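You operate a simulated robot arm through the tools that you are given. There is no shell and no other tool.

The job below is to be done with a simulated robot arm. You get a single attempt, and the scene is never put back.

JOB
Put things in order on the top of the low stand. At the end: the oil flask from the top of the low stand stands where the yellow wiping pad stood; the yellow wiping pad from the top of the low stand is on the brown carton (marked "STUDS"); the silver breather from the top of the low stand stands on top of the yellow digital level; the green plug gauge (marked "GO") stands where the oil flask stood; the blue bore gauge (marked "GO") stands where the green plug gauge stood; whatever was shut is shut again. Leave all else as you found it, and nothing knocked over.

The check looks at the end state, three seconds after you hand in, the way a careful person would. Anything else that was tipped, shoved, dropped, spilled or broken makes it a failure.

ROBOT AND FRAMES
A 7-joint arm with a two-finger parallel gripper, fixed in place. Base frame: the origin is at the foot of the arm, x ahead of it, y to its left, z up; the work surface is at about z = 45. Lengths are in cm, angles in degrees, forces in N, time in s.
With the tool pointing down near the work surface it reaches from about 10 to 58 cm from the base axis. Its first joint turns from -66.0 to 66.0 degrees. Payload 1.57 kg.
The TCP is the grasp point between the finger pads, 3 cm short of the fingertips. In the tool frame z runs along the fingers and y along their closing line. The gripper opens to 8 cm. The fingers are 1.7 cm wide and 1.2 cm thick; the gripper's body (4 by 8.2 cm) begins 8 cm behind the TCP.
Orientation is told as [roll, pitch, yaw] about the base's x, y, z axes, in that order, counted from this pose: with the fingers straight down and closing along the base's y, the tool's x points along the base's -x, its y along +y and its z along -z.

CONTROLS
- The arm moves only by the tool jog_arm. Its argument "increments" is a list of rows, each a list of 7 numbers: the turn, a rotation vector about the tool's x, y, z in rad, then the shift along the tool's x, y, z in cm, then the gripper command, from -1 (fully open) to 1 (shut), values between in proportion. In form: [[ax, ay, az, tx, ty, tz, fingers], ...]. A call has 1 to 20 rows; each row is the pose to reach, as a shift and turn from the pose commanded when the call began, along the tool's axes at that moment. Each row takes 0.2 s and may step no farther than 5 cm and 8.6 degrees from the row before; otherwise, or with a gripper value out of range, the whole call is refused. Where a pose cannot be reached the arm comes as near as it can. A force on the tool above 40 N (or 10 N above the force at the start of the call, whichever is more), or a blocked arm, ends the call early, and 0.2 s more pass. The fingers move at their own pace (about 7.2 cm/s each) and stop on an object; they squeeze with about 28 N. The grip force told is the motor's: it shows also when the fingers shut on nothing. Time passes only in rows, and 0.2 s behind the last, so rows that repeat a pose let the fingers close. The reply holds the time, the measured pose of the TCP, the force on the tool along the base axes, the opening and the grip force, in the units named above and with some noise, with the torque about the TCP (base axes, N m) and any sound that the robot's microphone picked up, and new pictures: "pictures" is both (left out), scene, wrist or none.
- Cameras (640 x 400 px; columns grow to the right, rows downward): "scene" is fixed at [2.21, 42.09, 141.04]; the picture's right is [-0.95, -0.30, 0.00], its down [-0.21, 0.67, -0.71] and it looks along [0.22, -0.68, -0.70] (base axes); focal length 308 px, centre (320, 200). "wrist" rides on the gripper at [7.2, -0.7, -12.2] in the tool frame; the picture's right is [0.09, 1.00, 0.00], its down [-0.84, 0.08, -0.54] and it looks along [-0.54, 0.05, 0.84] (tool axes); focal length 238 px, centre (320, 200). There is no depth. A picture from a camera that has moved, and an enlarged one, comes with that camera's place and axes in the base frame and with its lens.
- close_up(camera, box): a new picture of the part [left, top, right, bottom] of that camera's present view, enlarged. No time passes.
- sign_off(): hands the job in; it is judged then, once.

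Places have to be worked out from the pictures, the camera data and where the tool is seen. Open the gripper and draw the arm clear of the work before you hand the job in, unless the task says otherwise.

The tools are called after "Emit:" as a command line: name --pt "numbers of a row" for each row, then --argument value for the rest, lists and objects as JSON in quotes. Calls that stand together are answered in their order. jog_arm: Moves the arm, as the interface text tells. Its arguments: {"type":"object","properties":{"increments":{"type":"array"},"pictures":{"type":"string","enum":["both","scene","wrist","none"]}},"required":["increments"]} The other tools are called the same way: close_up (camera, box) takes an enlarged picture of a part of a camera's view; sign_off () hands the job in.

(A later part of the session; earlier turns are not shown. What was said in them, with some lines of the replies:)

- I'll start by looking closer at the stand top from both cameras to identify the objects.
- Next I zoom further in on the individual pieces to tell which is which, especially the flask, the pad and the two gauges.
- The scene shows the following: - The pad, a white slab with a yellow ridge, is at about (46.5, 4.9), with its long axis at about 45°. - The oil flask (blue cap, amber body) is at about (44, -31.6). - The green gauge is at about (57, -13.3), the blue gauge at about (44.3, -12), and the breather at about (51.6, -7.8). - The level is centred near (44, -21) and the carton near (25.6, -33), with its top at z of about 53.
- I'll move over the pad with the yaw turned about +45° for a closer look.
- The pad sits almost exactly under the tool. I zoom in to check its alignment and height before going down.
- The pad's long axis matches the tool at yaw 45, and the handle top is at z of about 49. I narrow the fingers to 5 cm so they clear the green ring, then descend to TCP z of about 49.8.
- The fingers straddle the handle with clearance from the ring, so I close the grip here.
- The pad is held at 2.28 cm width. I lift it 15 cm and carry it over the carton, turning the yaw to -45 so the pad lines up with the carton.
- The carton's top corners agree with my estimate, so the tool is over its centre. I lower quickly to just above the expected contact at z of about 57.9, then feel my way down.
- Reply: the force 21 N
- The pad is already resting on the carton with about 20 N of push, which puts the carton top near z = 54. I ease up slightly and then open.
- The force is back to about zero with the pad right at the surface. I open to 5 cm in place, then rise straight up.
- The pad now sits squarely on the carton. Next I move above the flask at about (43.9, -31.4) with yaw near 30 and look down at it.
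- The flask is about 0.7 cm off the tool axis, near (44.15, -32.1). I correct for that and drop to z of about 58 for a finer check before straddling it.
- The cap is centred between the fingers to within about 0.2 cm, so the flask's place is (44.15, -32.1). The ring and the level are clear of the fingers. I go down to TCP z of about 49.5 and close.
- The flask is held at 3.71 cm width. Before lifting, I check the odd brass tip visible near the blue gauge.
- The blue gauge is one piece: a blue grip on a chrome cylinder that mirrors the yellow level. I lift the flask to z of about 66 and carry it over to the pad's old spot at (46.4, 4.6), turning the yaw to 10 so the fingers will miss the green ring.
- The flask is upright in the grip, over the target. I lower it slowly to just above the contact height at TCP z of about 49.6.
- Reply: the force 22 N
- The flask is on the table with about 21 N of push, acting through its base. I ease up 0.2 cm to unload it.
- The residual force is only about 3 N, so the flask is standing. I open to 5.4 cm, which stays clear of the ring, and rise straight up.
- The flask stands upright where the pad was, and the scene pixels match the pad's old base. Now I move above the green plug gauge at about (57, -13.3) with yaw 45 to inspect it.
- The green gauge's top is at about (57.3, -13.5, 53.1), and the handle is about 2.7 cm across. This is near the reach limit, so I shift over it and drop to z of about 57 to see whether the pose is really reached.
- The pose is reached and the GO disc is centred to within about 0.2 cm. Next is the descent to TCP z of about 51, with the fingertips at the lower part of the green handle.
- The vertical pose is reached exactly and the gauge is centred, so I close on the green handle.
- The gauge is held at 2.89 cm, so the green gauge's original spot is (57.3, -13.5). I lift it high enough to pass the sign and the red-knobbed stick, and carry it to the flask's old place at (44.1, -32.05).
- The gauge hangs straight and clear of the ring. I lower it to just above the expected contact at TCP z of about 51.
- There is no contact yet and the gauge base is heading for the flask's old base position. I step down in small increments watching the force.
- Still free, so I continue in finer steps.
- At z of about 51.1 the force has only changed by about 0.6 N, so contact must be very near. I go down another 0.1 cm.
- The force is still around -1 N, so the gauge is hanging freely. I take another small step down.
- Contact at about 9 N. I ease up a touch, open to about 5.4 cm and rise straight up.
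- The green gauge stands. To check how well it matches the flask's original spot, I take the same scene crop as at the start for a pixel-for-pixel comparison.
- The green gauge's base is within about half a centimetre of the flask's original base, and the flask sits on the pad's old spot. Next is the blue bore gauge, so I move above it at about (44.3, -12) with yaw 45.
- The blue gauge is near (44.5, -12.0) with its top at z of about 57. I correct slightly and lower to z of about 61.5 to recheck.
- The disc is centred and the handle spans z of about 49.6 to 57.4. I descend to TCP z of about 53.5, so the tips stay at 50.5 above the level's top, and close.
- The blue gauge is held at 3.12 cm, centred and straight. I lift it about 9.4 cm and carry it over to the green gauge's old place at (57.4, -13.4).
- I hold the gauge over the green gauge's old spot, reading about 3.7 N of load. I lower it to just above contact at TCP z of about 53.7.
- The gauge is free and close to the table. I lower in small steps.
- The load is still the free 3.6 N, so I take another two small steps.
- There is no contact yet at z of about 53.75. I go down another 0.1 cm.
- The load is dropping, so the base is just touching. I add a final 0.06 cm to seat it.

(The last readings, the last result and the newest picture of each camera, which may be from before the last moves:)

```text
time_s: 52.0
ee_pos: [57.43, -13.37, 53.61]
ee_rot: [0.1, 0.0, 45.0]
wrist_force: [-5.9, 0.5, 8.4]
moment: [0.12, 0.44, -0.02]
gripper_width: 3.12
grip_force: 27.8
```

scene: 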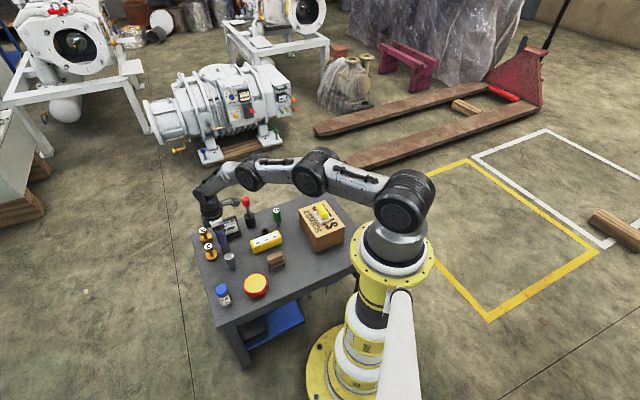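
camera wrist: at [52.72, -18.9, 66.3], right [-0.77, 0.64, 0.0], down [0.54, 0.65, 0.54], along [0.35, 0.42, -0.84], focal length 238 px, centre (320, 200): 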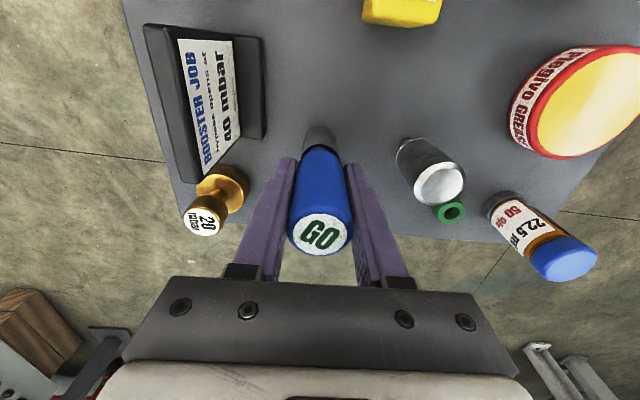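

The gauge is seated at about 9 N. I ease off slightly, open, and rise straight up past the gauge top.

Emit:
jog_arm --pt "0 0 0 0 0 -0.05 1" --pt "0 0 0 0 0 -0.05 0.1" --pt "0 0 0 0 0 -0.05 -0.35" --pt "0 0 0 0 0 -0.05 -0.35" --pt "0 0 0 0 0 -2 -0.35" --pt "0 0 0 0 0 -5 -0.35" --pt "0 0 0 0 0 -9 -0.35" --pt "0 0 0 0 0 -10.5 -0.35" --pt "0 0 0 0 0 -10.5 -0.35"

Emit:
close_up --camera "scene" --box '[190, 190, 280, 270]'

Emit:
close_up --camera "wrist" --box '[220, 60, 420, 185]'

```text
time_s: 54.0
ee_pos: [57.33, -13.28, 64.02]
ee_rot: [0.1, -0.1, 45.0]
wrist_force: [0.4, -0.6, -0.9]
moment: [0.0, 0.0, -0.02]
gripper_width: 5.43
grip_force: 0.1
camera wrist: at [52.69, -18.83, 76.19], right [-0.77, 0.64, 0.0], down [0.54, 0.65, 0.54], along [0.35, 0.42, -0.84], focal length 238 px, centre (320, 200)
```

scene: 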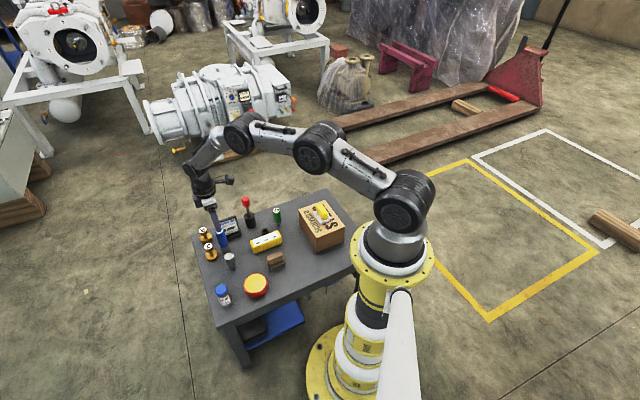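
wrist: 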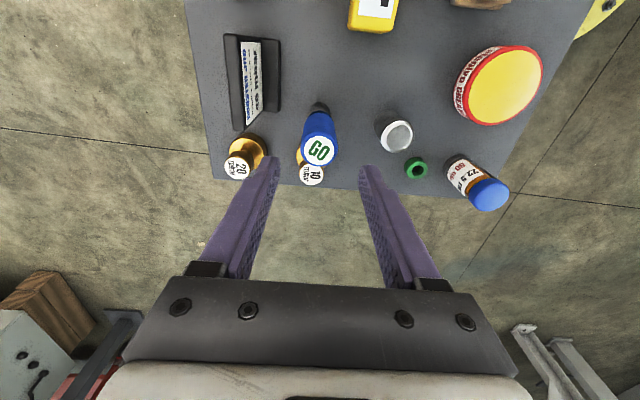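

```text
5.00 times, centred on (235, 230) of scene
camera zoom: at [2.21, 42.09, 141.04], right [-0.95, -0.3, 0.0], down [-0.21, 0.67, -0.71], along [0.22, -0.68, -0.7], focal length 1540 px, centre (745, 50)
```

zoom: 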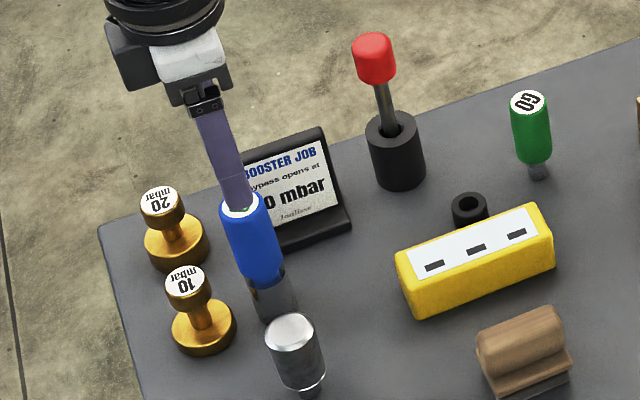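

```text
3.20 times, centred on (320, 122) of wrist
camera zoom: at [52.69, -18.83, 76.19], right [-0.77, 0.64, 0.0], down [0.54, 0.65, 0.54], along [0.35, 0.42, -0.84], focal length 763 px, centre (320, 448)
```

zoom: 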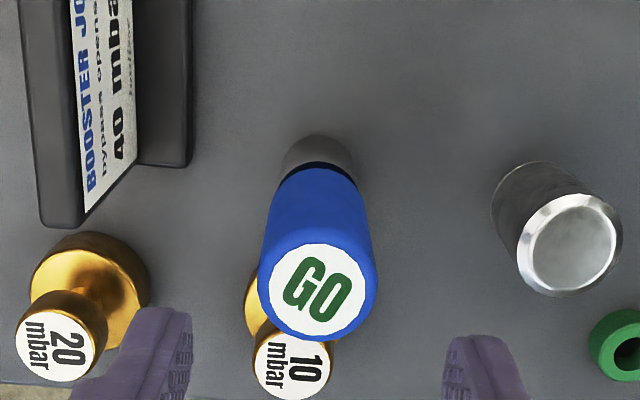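

The blue gauge stands upright in the green gauge's old spot. Now I move to the breather, near (51.6, -7.85), and look at it closely.

Emit:
jog_arm --pt "0 0 0 0.06 2.7 0 -0.35" --pt "0 0 0 0.12 5.4 0.5 -0.35" --pt "0 0 0 0.18 8.0 2.0 -0.35" --pt "0 0 0 0.18 8.0 2.0 -0.35"

Emit:
close_up --camera "wrist" --box '[220, 60, 420, 185]'

Emit:
close_up --camera "scene" --box '[190, 220, 280, 290]'

```text
time_s: 55.0
ee_pos: [51.53, -7.98, 61.94]
ee_rot: [0.0, 0.1, 45.0]
wrist_force: [-0.1, -0.2, 1.0]
moment: [0.01, -0.01, 0.0]
gripper_width: 5.41
grip_force: 0.0
camera wrist: at [46.82, -13.42, 74.11], right [-0.77, 0.64, 0.0], down [0.54, 0.65, 0.54], along [0.35, 0.42, -0.84], focal length 238 px, centre (320, 200)
```

scene: 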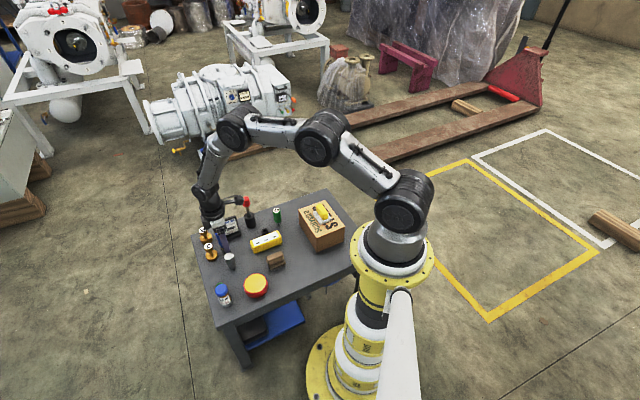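
wrist: 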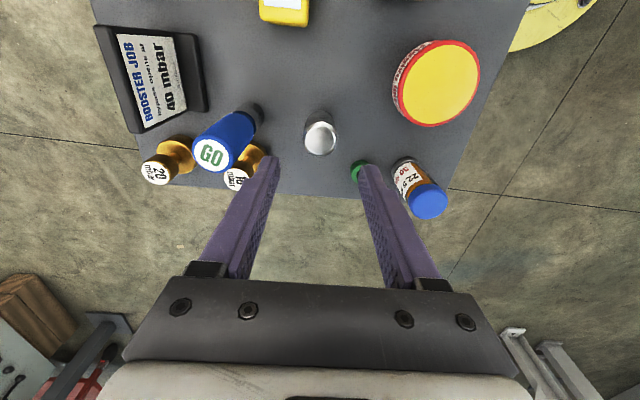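

```text
3.20 times, centred on (320, 122) of wrist
camera zoom: at [46.82, -13.42, 74.11], right [-0.77, 0.64, 0.0], down [0.54, 0.65, 0.54], along [0.35, 0.42, -0.84], focal length 763 px, centre (320, 448)
```

zoom: 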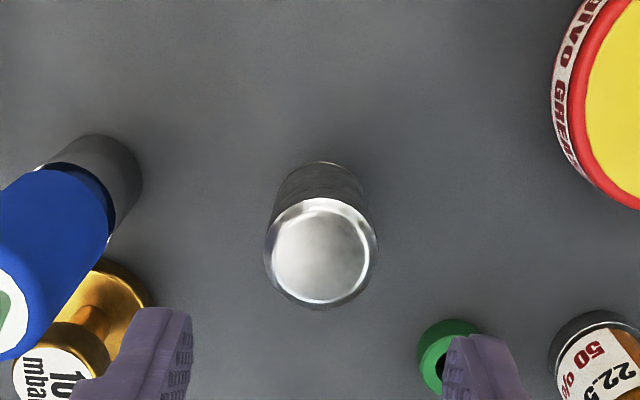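

```text
5.71 times, centred on (235, 255) of scene
camera zoom: at [2.21, 42.09, 141.04], right [-0.95, -0.3, 0.0], down [-0.21, 0.67, -0.71], along [0.22, -0.68, -0.7], focal length 1760 px, centre (806, -114)
```

zoom: 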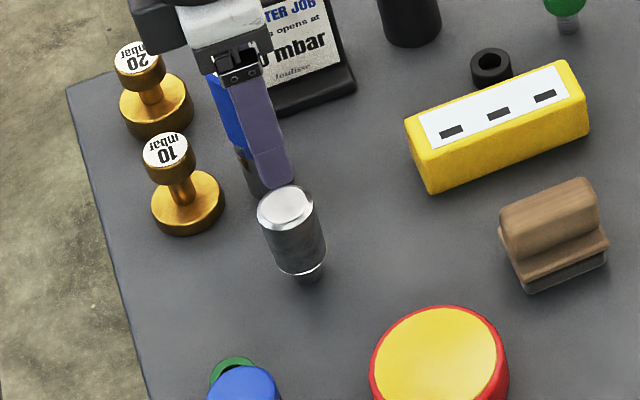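

The breather is centred under the tool to within about 0.15 cm, with its top at z of about 51.6. I descend to TCP z of about 50, with the tips on the body above the narrow neck, and close.

Emit:
jog_arm --pt "0 0 0 -0.1 0 3 -0.35" --pt "0 0 0 -0.1 0 6 -0.35" --pt "0 0 0 -0.1 0 9 -0.35" --pt "0 0 0 -0.1 0 11 -0.35" --pt "0 0 0 -0.1 0 11.9 -0.35" --pt "0 0 0 -0.1 0 11.9 -0.35"

Emit:
close_up --camera "wrist" --box '[220, 100, 420, 260]'

Emit:
close_up --camera "scene" --box '[190, 220, 280, 290]'

```text
time_s: 56.4
ee_pos: [51.69, -7.75, 50.08]
ee_rot: [-0.1, -0.1, 45.0]
wrist_force: [-0.4, -0.8, 0.3]
moment: [-0.01, 0.02, 0.02]
gripper_width: 5.41
grip_force: 0.0
camera wrist: at [46.97, -13.26, 62.26], right [-0.77, 0.64, 0.0], down [0.54, 0.65, 0.54], along [0.35, 0.42, -0.84], focal length 238 px, centre (320, 200)
```

scene: 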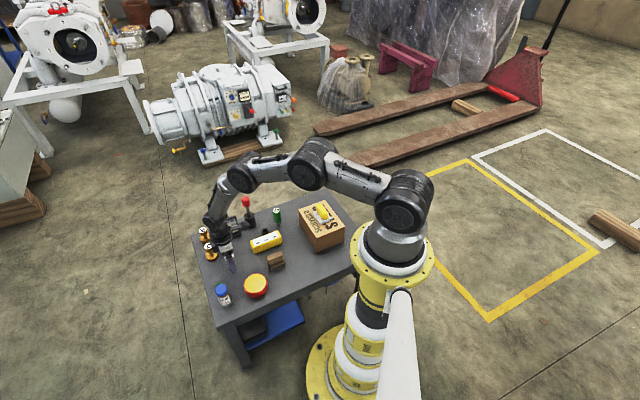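
wrist: 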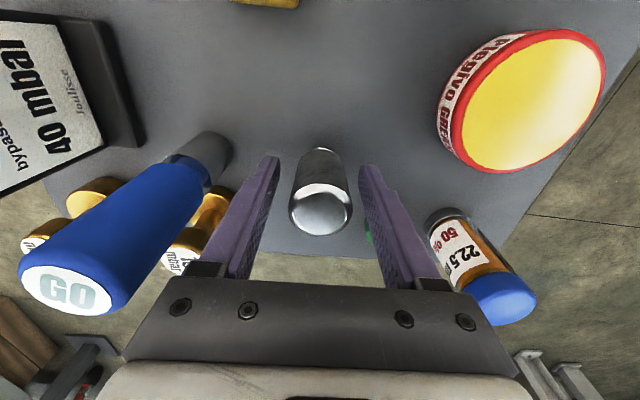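

```text
2.50 times, centred on (320, 180) of wrist
camera zoom: at [46.97, -13.26, 62.26], right [-0.77, 0.64, 0.0], down [0.54, 0.65, 0.54], along [0.35, 0.42, -0.84], focal length 596 px, centre (320, 250)
```

zoom: 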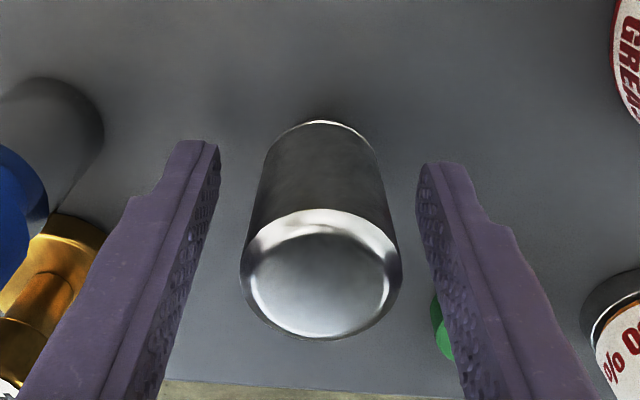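

```text
5.71 times, centred on (235, 255) of scene
camera zoom: at [2.21, 42.09, 141.04], right [-0.95, -0.3, 0.0], down [-0.21, 0.67, -0.71], along [0.22, -0.68, -0.7], focal length 1760 px, centre (806, -114)
```

zoom: 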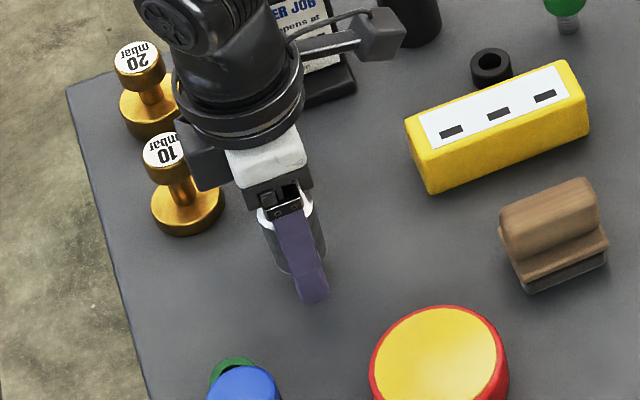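

The breather sits between the fingers with good clearance all around, including from the blue gauge. I close on it.

Emit:
jog_arm --pt "0 0 0 0 0 0 0.0" --pt "0 0 0 0 0 0 0.4" --pt "0 0 0 0 0 0 1" --pt "0 0 0 0 0 0 1" --pt "0 0 0 0 0 0 1" --pictures "wrist"

```text
time_s: 57.6
ee_pos: [51.67, -7.83, 50.09]
ee_rot: [-0.1, 0.0, 44.9]
wrist_force: [0.4, 0.5, 0.6]
moment: [-0.04, 0.04, -0.01]
gripper_width: 3.18
grip_force: 28.3
camera wrist: at [46.95, -13.26, 62.26], right [-0.77, 0.64, 0.0], down [0.54, 0.65, 0.54], along [0.35, 0.42, -0.84], focal length 238 px, centre (320, 200)
```

wrist: 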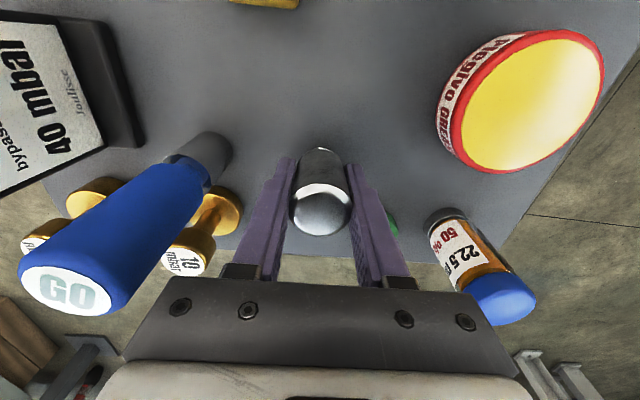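

The breather is held at 3.18 cm. I lift it 13 cm, carry it above the middle of the level at about (43.9, -21.1), and inspect before lowering.

Emit:
jog_arm --pt "0 0 0 0 0 -1 1" --pt "0 0 0 0 0 -4 1" --pt "0 0 0 0 0 -7 1" --pt "0 0 0 0 0 -10 1" --pt "0 0 0 0 0 -13 1" --pt "0 0 0 3.72 -0.9625 -13 1" --pt "0 0 0 7.44 -1.925 -13 1" --pt "0 0 0 11.16 -2.8875 -13 1" --pt "0 0 0 14.88 -3.85 -13 1" --pt "0 0 0 14.88 -3.85 -13 1"

Emit:
close_up --camera "wrist" --box '[220, 60, 420, 220]'

Emit:
close_up --camera "scene" --box '[220, 190, 310, 260]'

```text
time_s: 59.8
ee_pos: [43.82, -21.0, 63.1]
ee_rot: [0.0, 0.0, 45.0]
wrist_force: [1.0, 0.7, -1.3]
moment: [0.03, -0.01, -0.02]
gripper_width: 3.2
grip_force: 27.9
camera wrist: at [39.14, -26.5, 75.24], right [-0.77, 0.64, 0.0], down [0.54, 0.65, 0.54], along [0.35, 0.42, -0.84], focal length 238 px, centre (320, 200)
```

scene: 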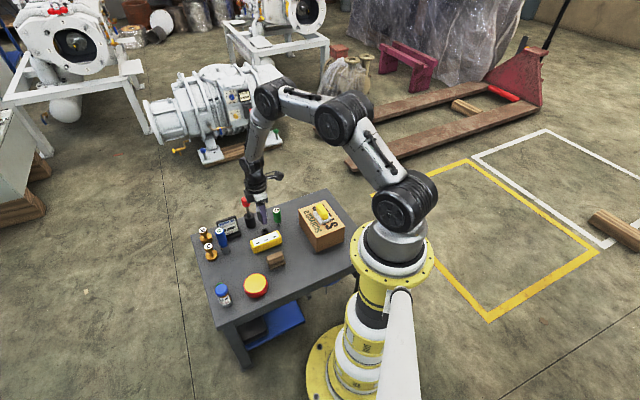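
wrist: 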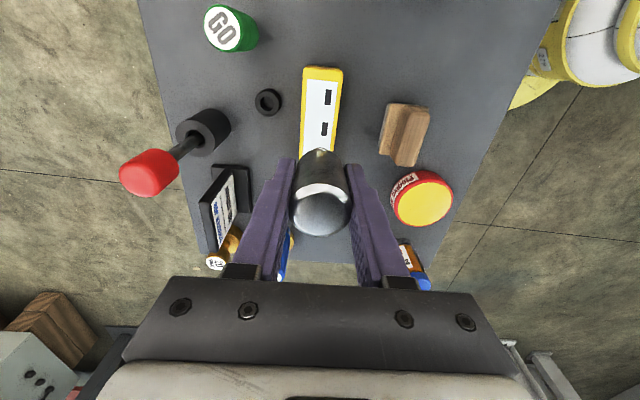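

```text
2.50 times, centred on (320, 140) of wrist
camera zoom: at [39.14, -26.5, 75.24], right [-0.77, 0.64, 0.0], down [0.54, 0.65, 0.54], along [0.35, 0.42, -0.84], focal length 596 px, centre (320, 350)
```

zoom: 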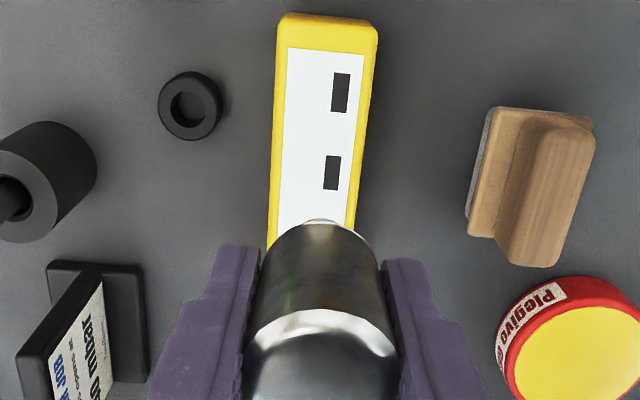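

```text
5.71 times, centred on (265, 225) of scene
camera zoom: at [2.21, 42.09, 141.04], right [-0.95, -0.3, 0.0], down [-0.21, 0.67, -0.71], along [0.22, -0.68, -0.7], focal length 1760 px, centre (634, 57)
```

zoom: 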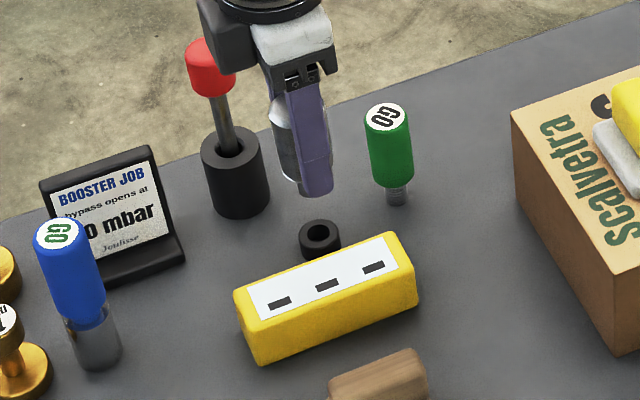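

The level's centre line is about 0.15 cm to one side of the tool, and its mid-length is about 0.3 cm away along it. I correct for both and lower to about 1 cm above the expected contact, then look.

Emit:
jog_arm --pt "0 0 0 -0.15 -0.15 2.5 1" --pt "0 0 0 -0.15 -0.15 5 1" --pt "0 0 0 -0.15 -0.15 7 1" --pt "0 0 0 -0.15 -0.15 8.2 1" --pt "0 0 0 -0.15 -0.15 8.2 1"

Emit:
close_up --camera "scene" --box '[230, 200, 300, 255]'

Emit:
close_up --camera "wrist" --box '[220, 60, 420, 220]'

```text
time_s: 61.0
ee_pos: [44.0, -21.07, 54.77]
ee_rot: [0.0, 0.1, 44.9]
wrist_force: [0.3, -0.5, -1.9]
moment: [0.02, 0.01, -0.02]
gripper_width: 3.16
grip_force: 28.3
camera wrist: at [39.38, -26.55, 67.03], right [-0.77, 0.64, 0.0], down [0.54, 0.65, 0.54], along [0.35, 0.42, -0.84], focal length 238 px, centre (320, 200)
```

scene: 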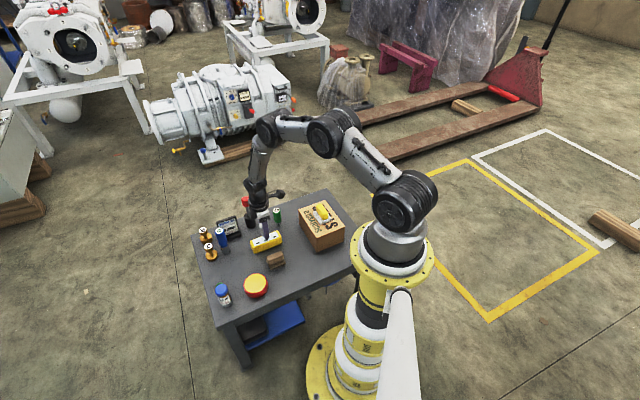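
wrist: 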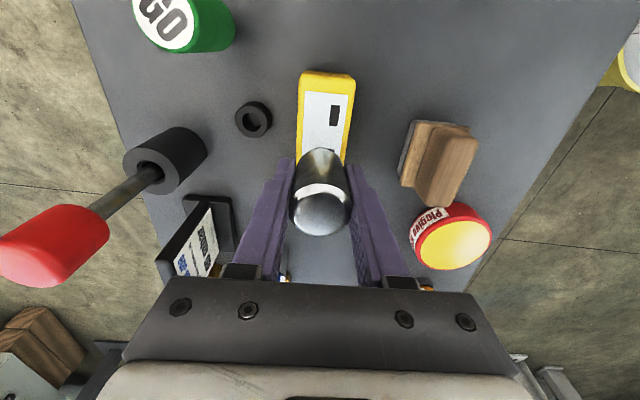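

```text
7.27 times, centred on (265, 228) of scene
camera zoom: at [2.21, 42.09, 141.04], right [-0.95, -0.3, 0.0], down [-0.21, 0.67, -0.71], along [0.22, -0.68, -0.7], focal length 2240 px, centre (720, 0)
```

zoom: 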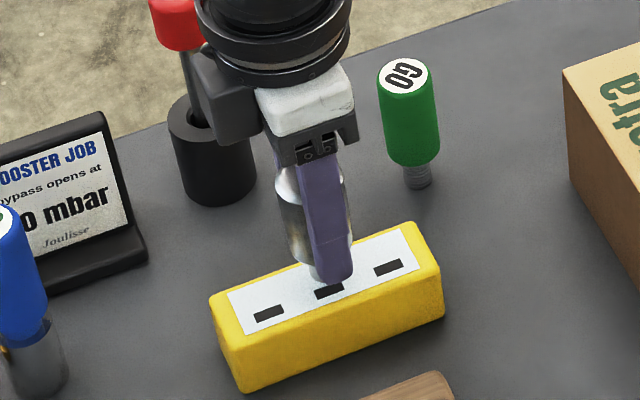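

```text
2.50 times, centred on (320, 140) of wrist
camera zoom: at [39.38, -26.55, 67.03], right [-0.77, 0.64, 0.0], down [0.54, 0.65, 0.54], along [0.35, 0.42, -0.84], focal length 596 px, centre (320, 350)
```

zoom: 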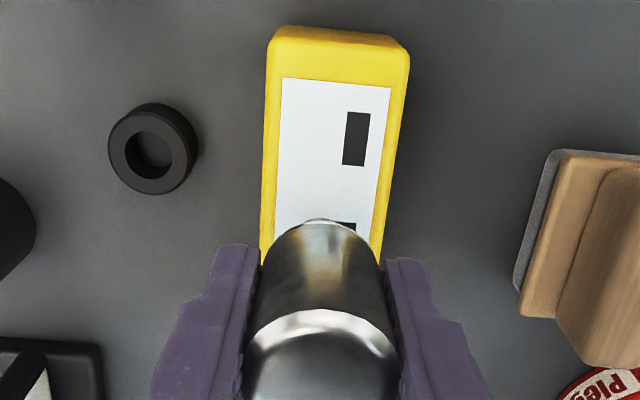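

The breather is centred over the level's top face, over the middle window. I lower in small steps watching the force, which reads about -1.9 N when free.

Emit:
jog_arm --pt "0 0 0 0 0 0.2 1" --pt "0 0 0 0 0 0.4 1" --pt "0 0 0 0 0 0.4 1" --pictures "none"

```text
time_s: 61.8
ee_pos: [44.12, -21.03, 54.59]
ee_rot: [0.0, 0.0, 45.0]
wrist_force: [-0.2, -1.0, -0.8]
moment: [-0.01, -0.01, -0.01]
gripper_width: 3.21
grip_force: 27.6
```

Still free, so I continue down.

Emit:
jog_arm --pt "0 0 0 0 0 0.15 1" --pt "0 0 0 0 0 0.3 1" --pt "0 0 0 0 0 0.3 1" --pictures "none"

```text
time_s: 62.6
ee_pos: [44.13, -21.01, 54.27]
ee_rot: [-0.1, 0.0, 45.0]
wrist_force: [-5.6, 2.2, 15.2]
moment: [0.05, 0.27, 0.02]
gripper_width: 3.16
grip_force: 27.9
```

Contact at z of about 54.3 with about 16 N. I ease up a bit to leave only a light touch before releasing.

Emit:
jog_arm --pt "0 0 0 0 0 -0.1 1" --pt "0 0 0 0 0 -0.1 1"

Emit:
close_up --camera "scene" --box '[230, 200, 300, 255]'

```text
time_s: 63.2
ee_pos: [44.18, -21.15, 54.4]
ee_rot: [-0.1, 0.0, 45.0]
wrist_force: [-0.2, -2.2, 5.7]
moment: [-0.13, 0.01, 0.01]
gripper_width: 3.16
grip_force: 28.2
camera wrist: at [39.44, -26.54, 66.45], right [-0.77, 0.64, 0.0], down [0.54, 0.65, 0.54], along [0.35, 0.42, -0.84], focal length 238 px, centre (320, 200)
```

scene: 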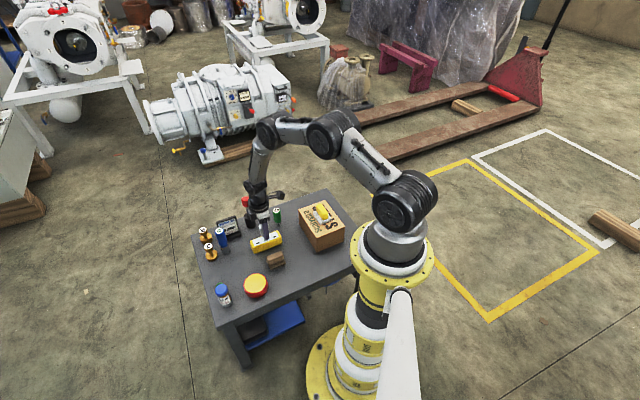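
wrist: 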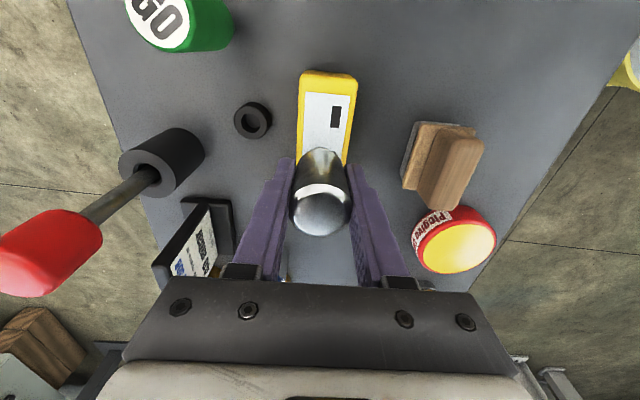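

```text
7.27 times, centred on (265, 228) of scene
camera zoom: at [2.2, 42.09, 141.04], right [-0.95, -0.3, 0.0], down [-0.21, 0.67, -0.71], along [0.22, -0.68, -0.7], focal length 2240 px, centre (720, 0)
```

zoom: 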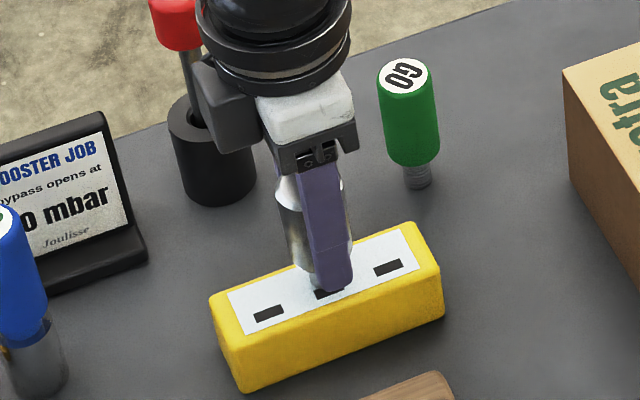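

The breather rests on the level's label with about 6 N of push. I lift off a hair more and open the fingers gently in stages, then rise.

Emit:
jog_arm --pt "0 0 0 0 0 -0.04 1" --pt "0 0 0 0 0 -0.04 0.18" --pt "0 0 0 0 0 -0.04 0.1" --pt "0 0 0 0 0 -0.04 0.0" --pt "0 0 0 0 0 -0.04 -0.15" --pt "0 0 0 0 0 -0.04 -0.35" --pt "0 0 0 0 0 -0.04 -0.35"

Emit:
close_up --camera "scene" --box '[230, 200, 300, 255]'

Emit:
close_up --camera "wrist" --box '[220, 60, 420, 260]'

```text
time_s: 64.8
ee_pos: [44.16, -21.08, 54.42]
ee_rot: [0.0, 0.0, 44.9]
wrist_force: [-0.8, 0.5, 0.2]
moment: [0.01, 0.0, -0.01]
gripper_width: 5.44
grip_force: 0.1
camera wrist: at [39.4, -26.53, 66.5], right [-0.77, 0.64, 0.0], down [0.54, 0.65, 0.54], along [0.35, 0.42, -0.84], focal length 238 px, centre (320, 200)
```

scene: 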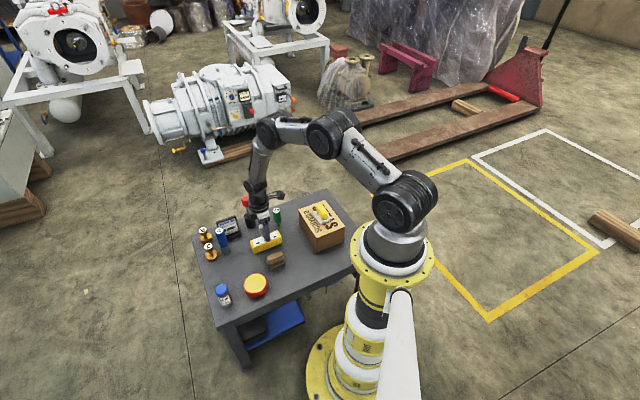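
wrist: 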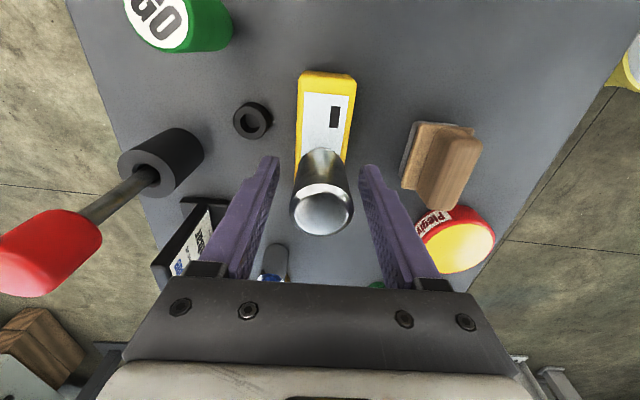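

```text
7.27 times, centred on (265, 228) of scene
camera zoom: at [2.21, 42.09, 141.04], right [-0.95, -0.3, 0.0], down [-0.21, 0.67, -0.71], along [0.22, -0.68, -0.7], focal length 2240 px, centre (720, 0)
```

zoom: 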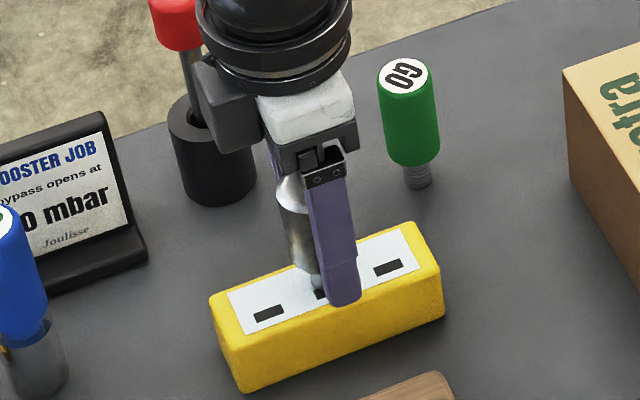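

```text
2.00 times, centred on (320, 160) of wrist
camera zoom: at [39.4, -26.53, 66.5], right [-0.77, 0.64, 0.0], down [0.54, 0.65, 0.54], along [0.35, 0.42, -0.84], focal length 477 px, centre (320, 280)
```

zoom: 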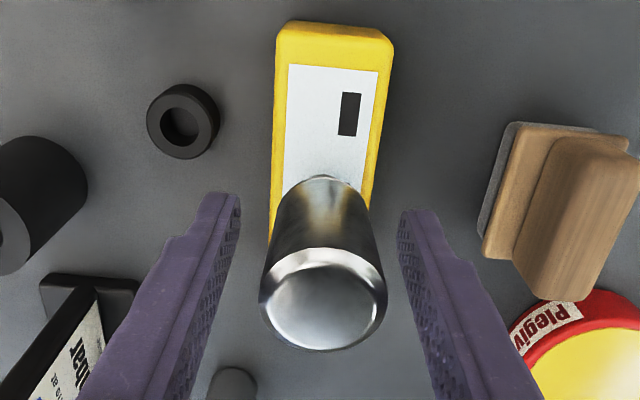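

The fingers are open and the breather stands upright on the level. I rise straight up and clear.

Emit:
jog_arm --pt "0 0 0 0 0 -1.5 -0.35" --pt "0 0 0 0 0 -4 -0.35" --pt "0 0 0 0 0 -8 -0.35" --pt "0 0 0 0 0 -12 -0.35" --pt "0 0 0 0 0 -16 -0.35" --pt "0 0 0 0 0 -16 -0.35"

Emit:
close_up --camera "scene" --box '[180, 180, 360, 320]'

Emit:
close_up --camera "scene" --box '[230, 200, 300, 255]'

```text
time_s: 66.2
ee_pos: [44.06, -20.92, 70.34]
ee_rot: [0.1, 0.0, 45.0]
wrist_force: [-1.2, 0.1, -0.2]
moment: [-0.01, 0.03, 0.0]
gripper_width: 5.38
grip_force: 0.1
camera wrist: at [39.38, -26.54, 82.57], right [-0.77, 0.64, 0.0], down [0.54, 0.65, 0.54], along [0.35, 0.42, -0.84], focal length 238 px, centre (320, 200)
```

scene: 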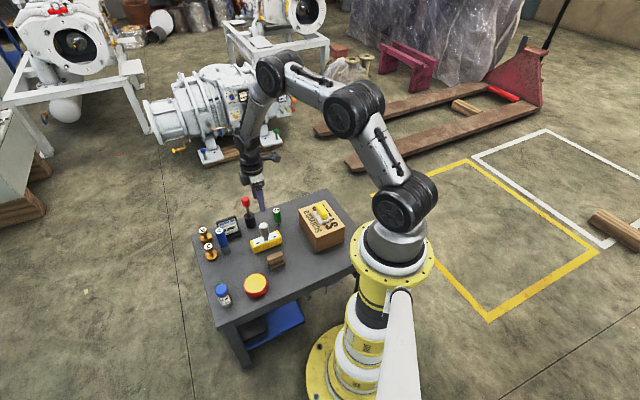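
wrist: 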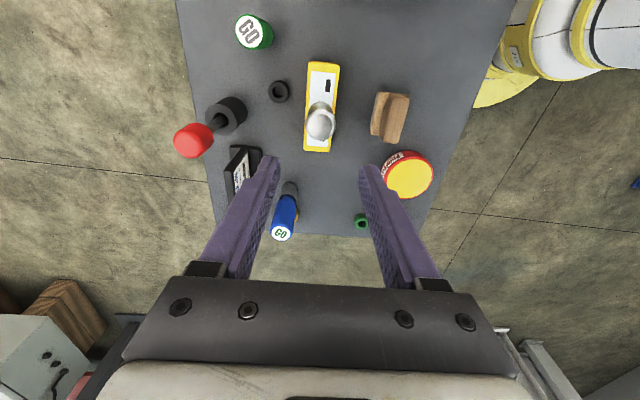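

```text
2.86 times, centred on (270, 250) of scene
camera zoom: at [2.21, 42.09, 141.04], right [-0.95, -0.3, 0.0], down [-0.21, 0.67, -0.71], along [0.22, -0.68, -0.7], focal length 880 px, centre (463, 57)
```

zoom: 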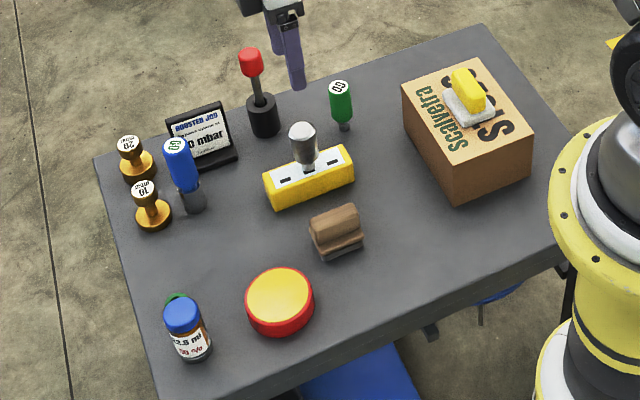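

```text
7.27 times, centred on (265, 228) of scene
camera zoom: at [2.21, 42.09, 141.04], right [-0.95, -0.3, 0.0], down [-0.21, 0.67, -0.71], along [0.22, -0.68, -0.7], focal length 2240 px, centre (720, 0)
```

zoom: 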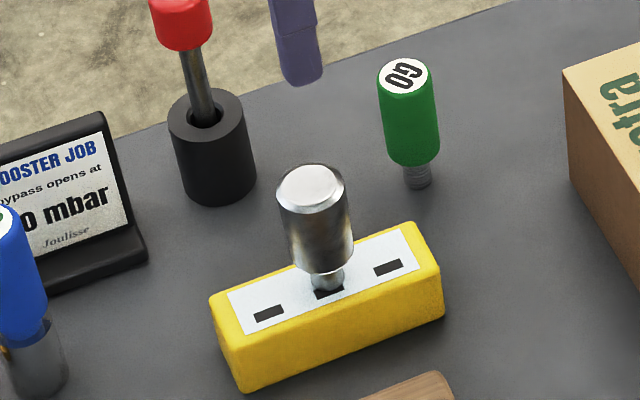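

Everything is in place: pad on the carton, flask on the pad's spot, green gauge on the flask's spot, blue gauge on the green gauge's spot, and breather on the level. The other items match their starting pixels. I open the gripper fully and draw the arm up and clear.

Emit:
jog_arm --pt "0 0 0 0 0 -3 -0.6" --pt "0 0 0 0 0 -6 -1" --pt "0 0 0 0 0 -9 -1" --pt "0 0 0 0 0 -9 -1" --pt "0 0 0 0 0 -9 -1"

Emit:
close_up --camera "scene" --box '[180, 180, 360, 320]'

Emit:
close_up --camera "scene" --box '[190, 200, 270, 310]'

```text
time_s: 67.4
ee_pos: [44.1, -21.03, 79.36]
ee_rot: [0.0, 0.0, 45.0]
wrist_force: [-0.3, -0.5, -0.1]
moment: [-0.02, 0.0, 0.01]
gripper_width: 8.0
grip_force: 0.0
camera wrist: at [39.42, -26.51, 91.57], right [-0.77, 0.64, 0.0], down [0.54, 0.65, 0.54], along [0.35, 0.42, -0.84], focal length 238 px, centre (320, 200)
```

scene: 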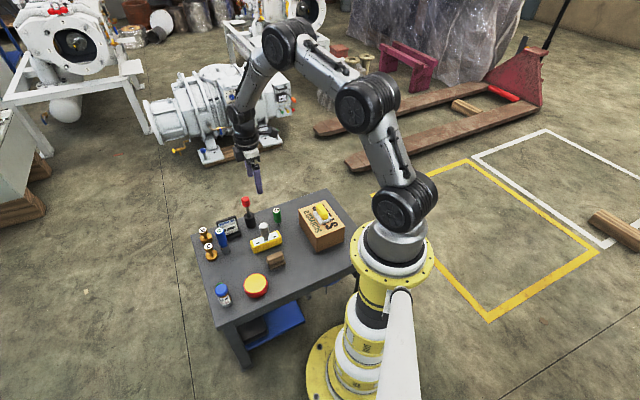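
wrist: 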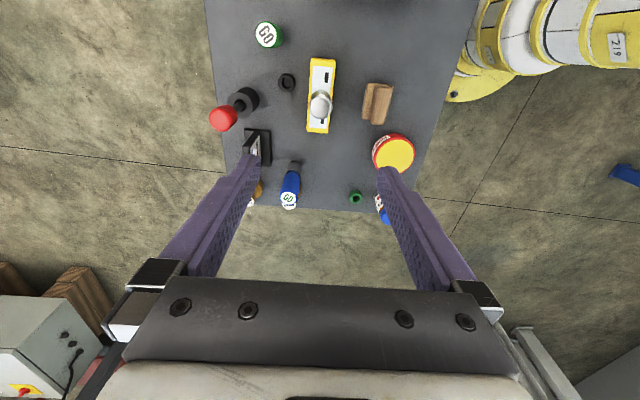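

```text
2.86 times, centred on (270, 250) of scene
camera zoom: at [2.21, 42.09, 141.04], right [-0.95, -0.3, 0.0], down [-0.21, 0.67, -0.71], along [0.22, -0.68, -0.7], focal length 880 px, centre (463, 57)
```

zoom: 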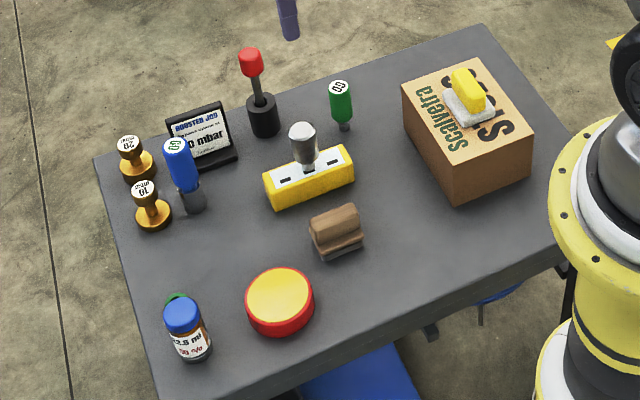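

```text
3.64 times, centred on (230, 255) of scene
camera zoom: at [2.21, 42.09, 141.04], right [-0.95, -0.3, 0.0], down [-0.21, 0.67, -0.71], along [0.22, -0.68, -0.7], focal length 1120 px, centre (647, 0)
```

zoom: 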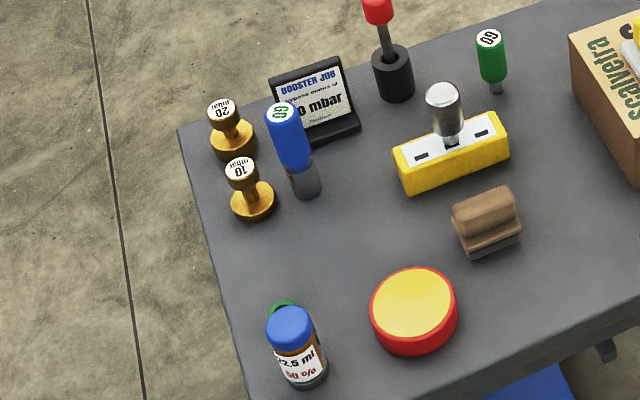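

All five pieces stand in their places, nothing else has moved or tipped, and the open gripper is well clear at z of about 79. I hand the job in.

Emit:
sign_off

```text
The job is handed in.
```

I handed the job in with all five pieces placed, nothing knocked over and the arm drawn clear. I don't have the check's result.

| Piece | Where it is now |
|---|---|
| Yellow wiping pad | On the brown "STUDS" carton, near the middle of its top |
| Oil flask | Upright where the pad stood, within about 0.3 cm |
| Green plug gauge | Upright where the flask stood, about 0.5 cm off the original spot |
| Blue bore gauge | Upright where the green gauge stood; the green gauge's base was hidden at the start, so I could not compare it pixel for pixel |
| Silver breather | Standing on top of the yellow digital level, near the middle |

I left the green gauge's half-centimetre offset alone, since gripping it again risked more than it would gain. The other items look unmoved in the final pictures compared with the start. I opened nothing, so nothing needed shutting again.
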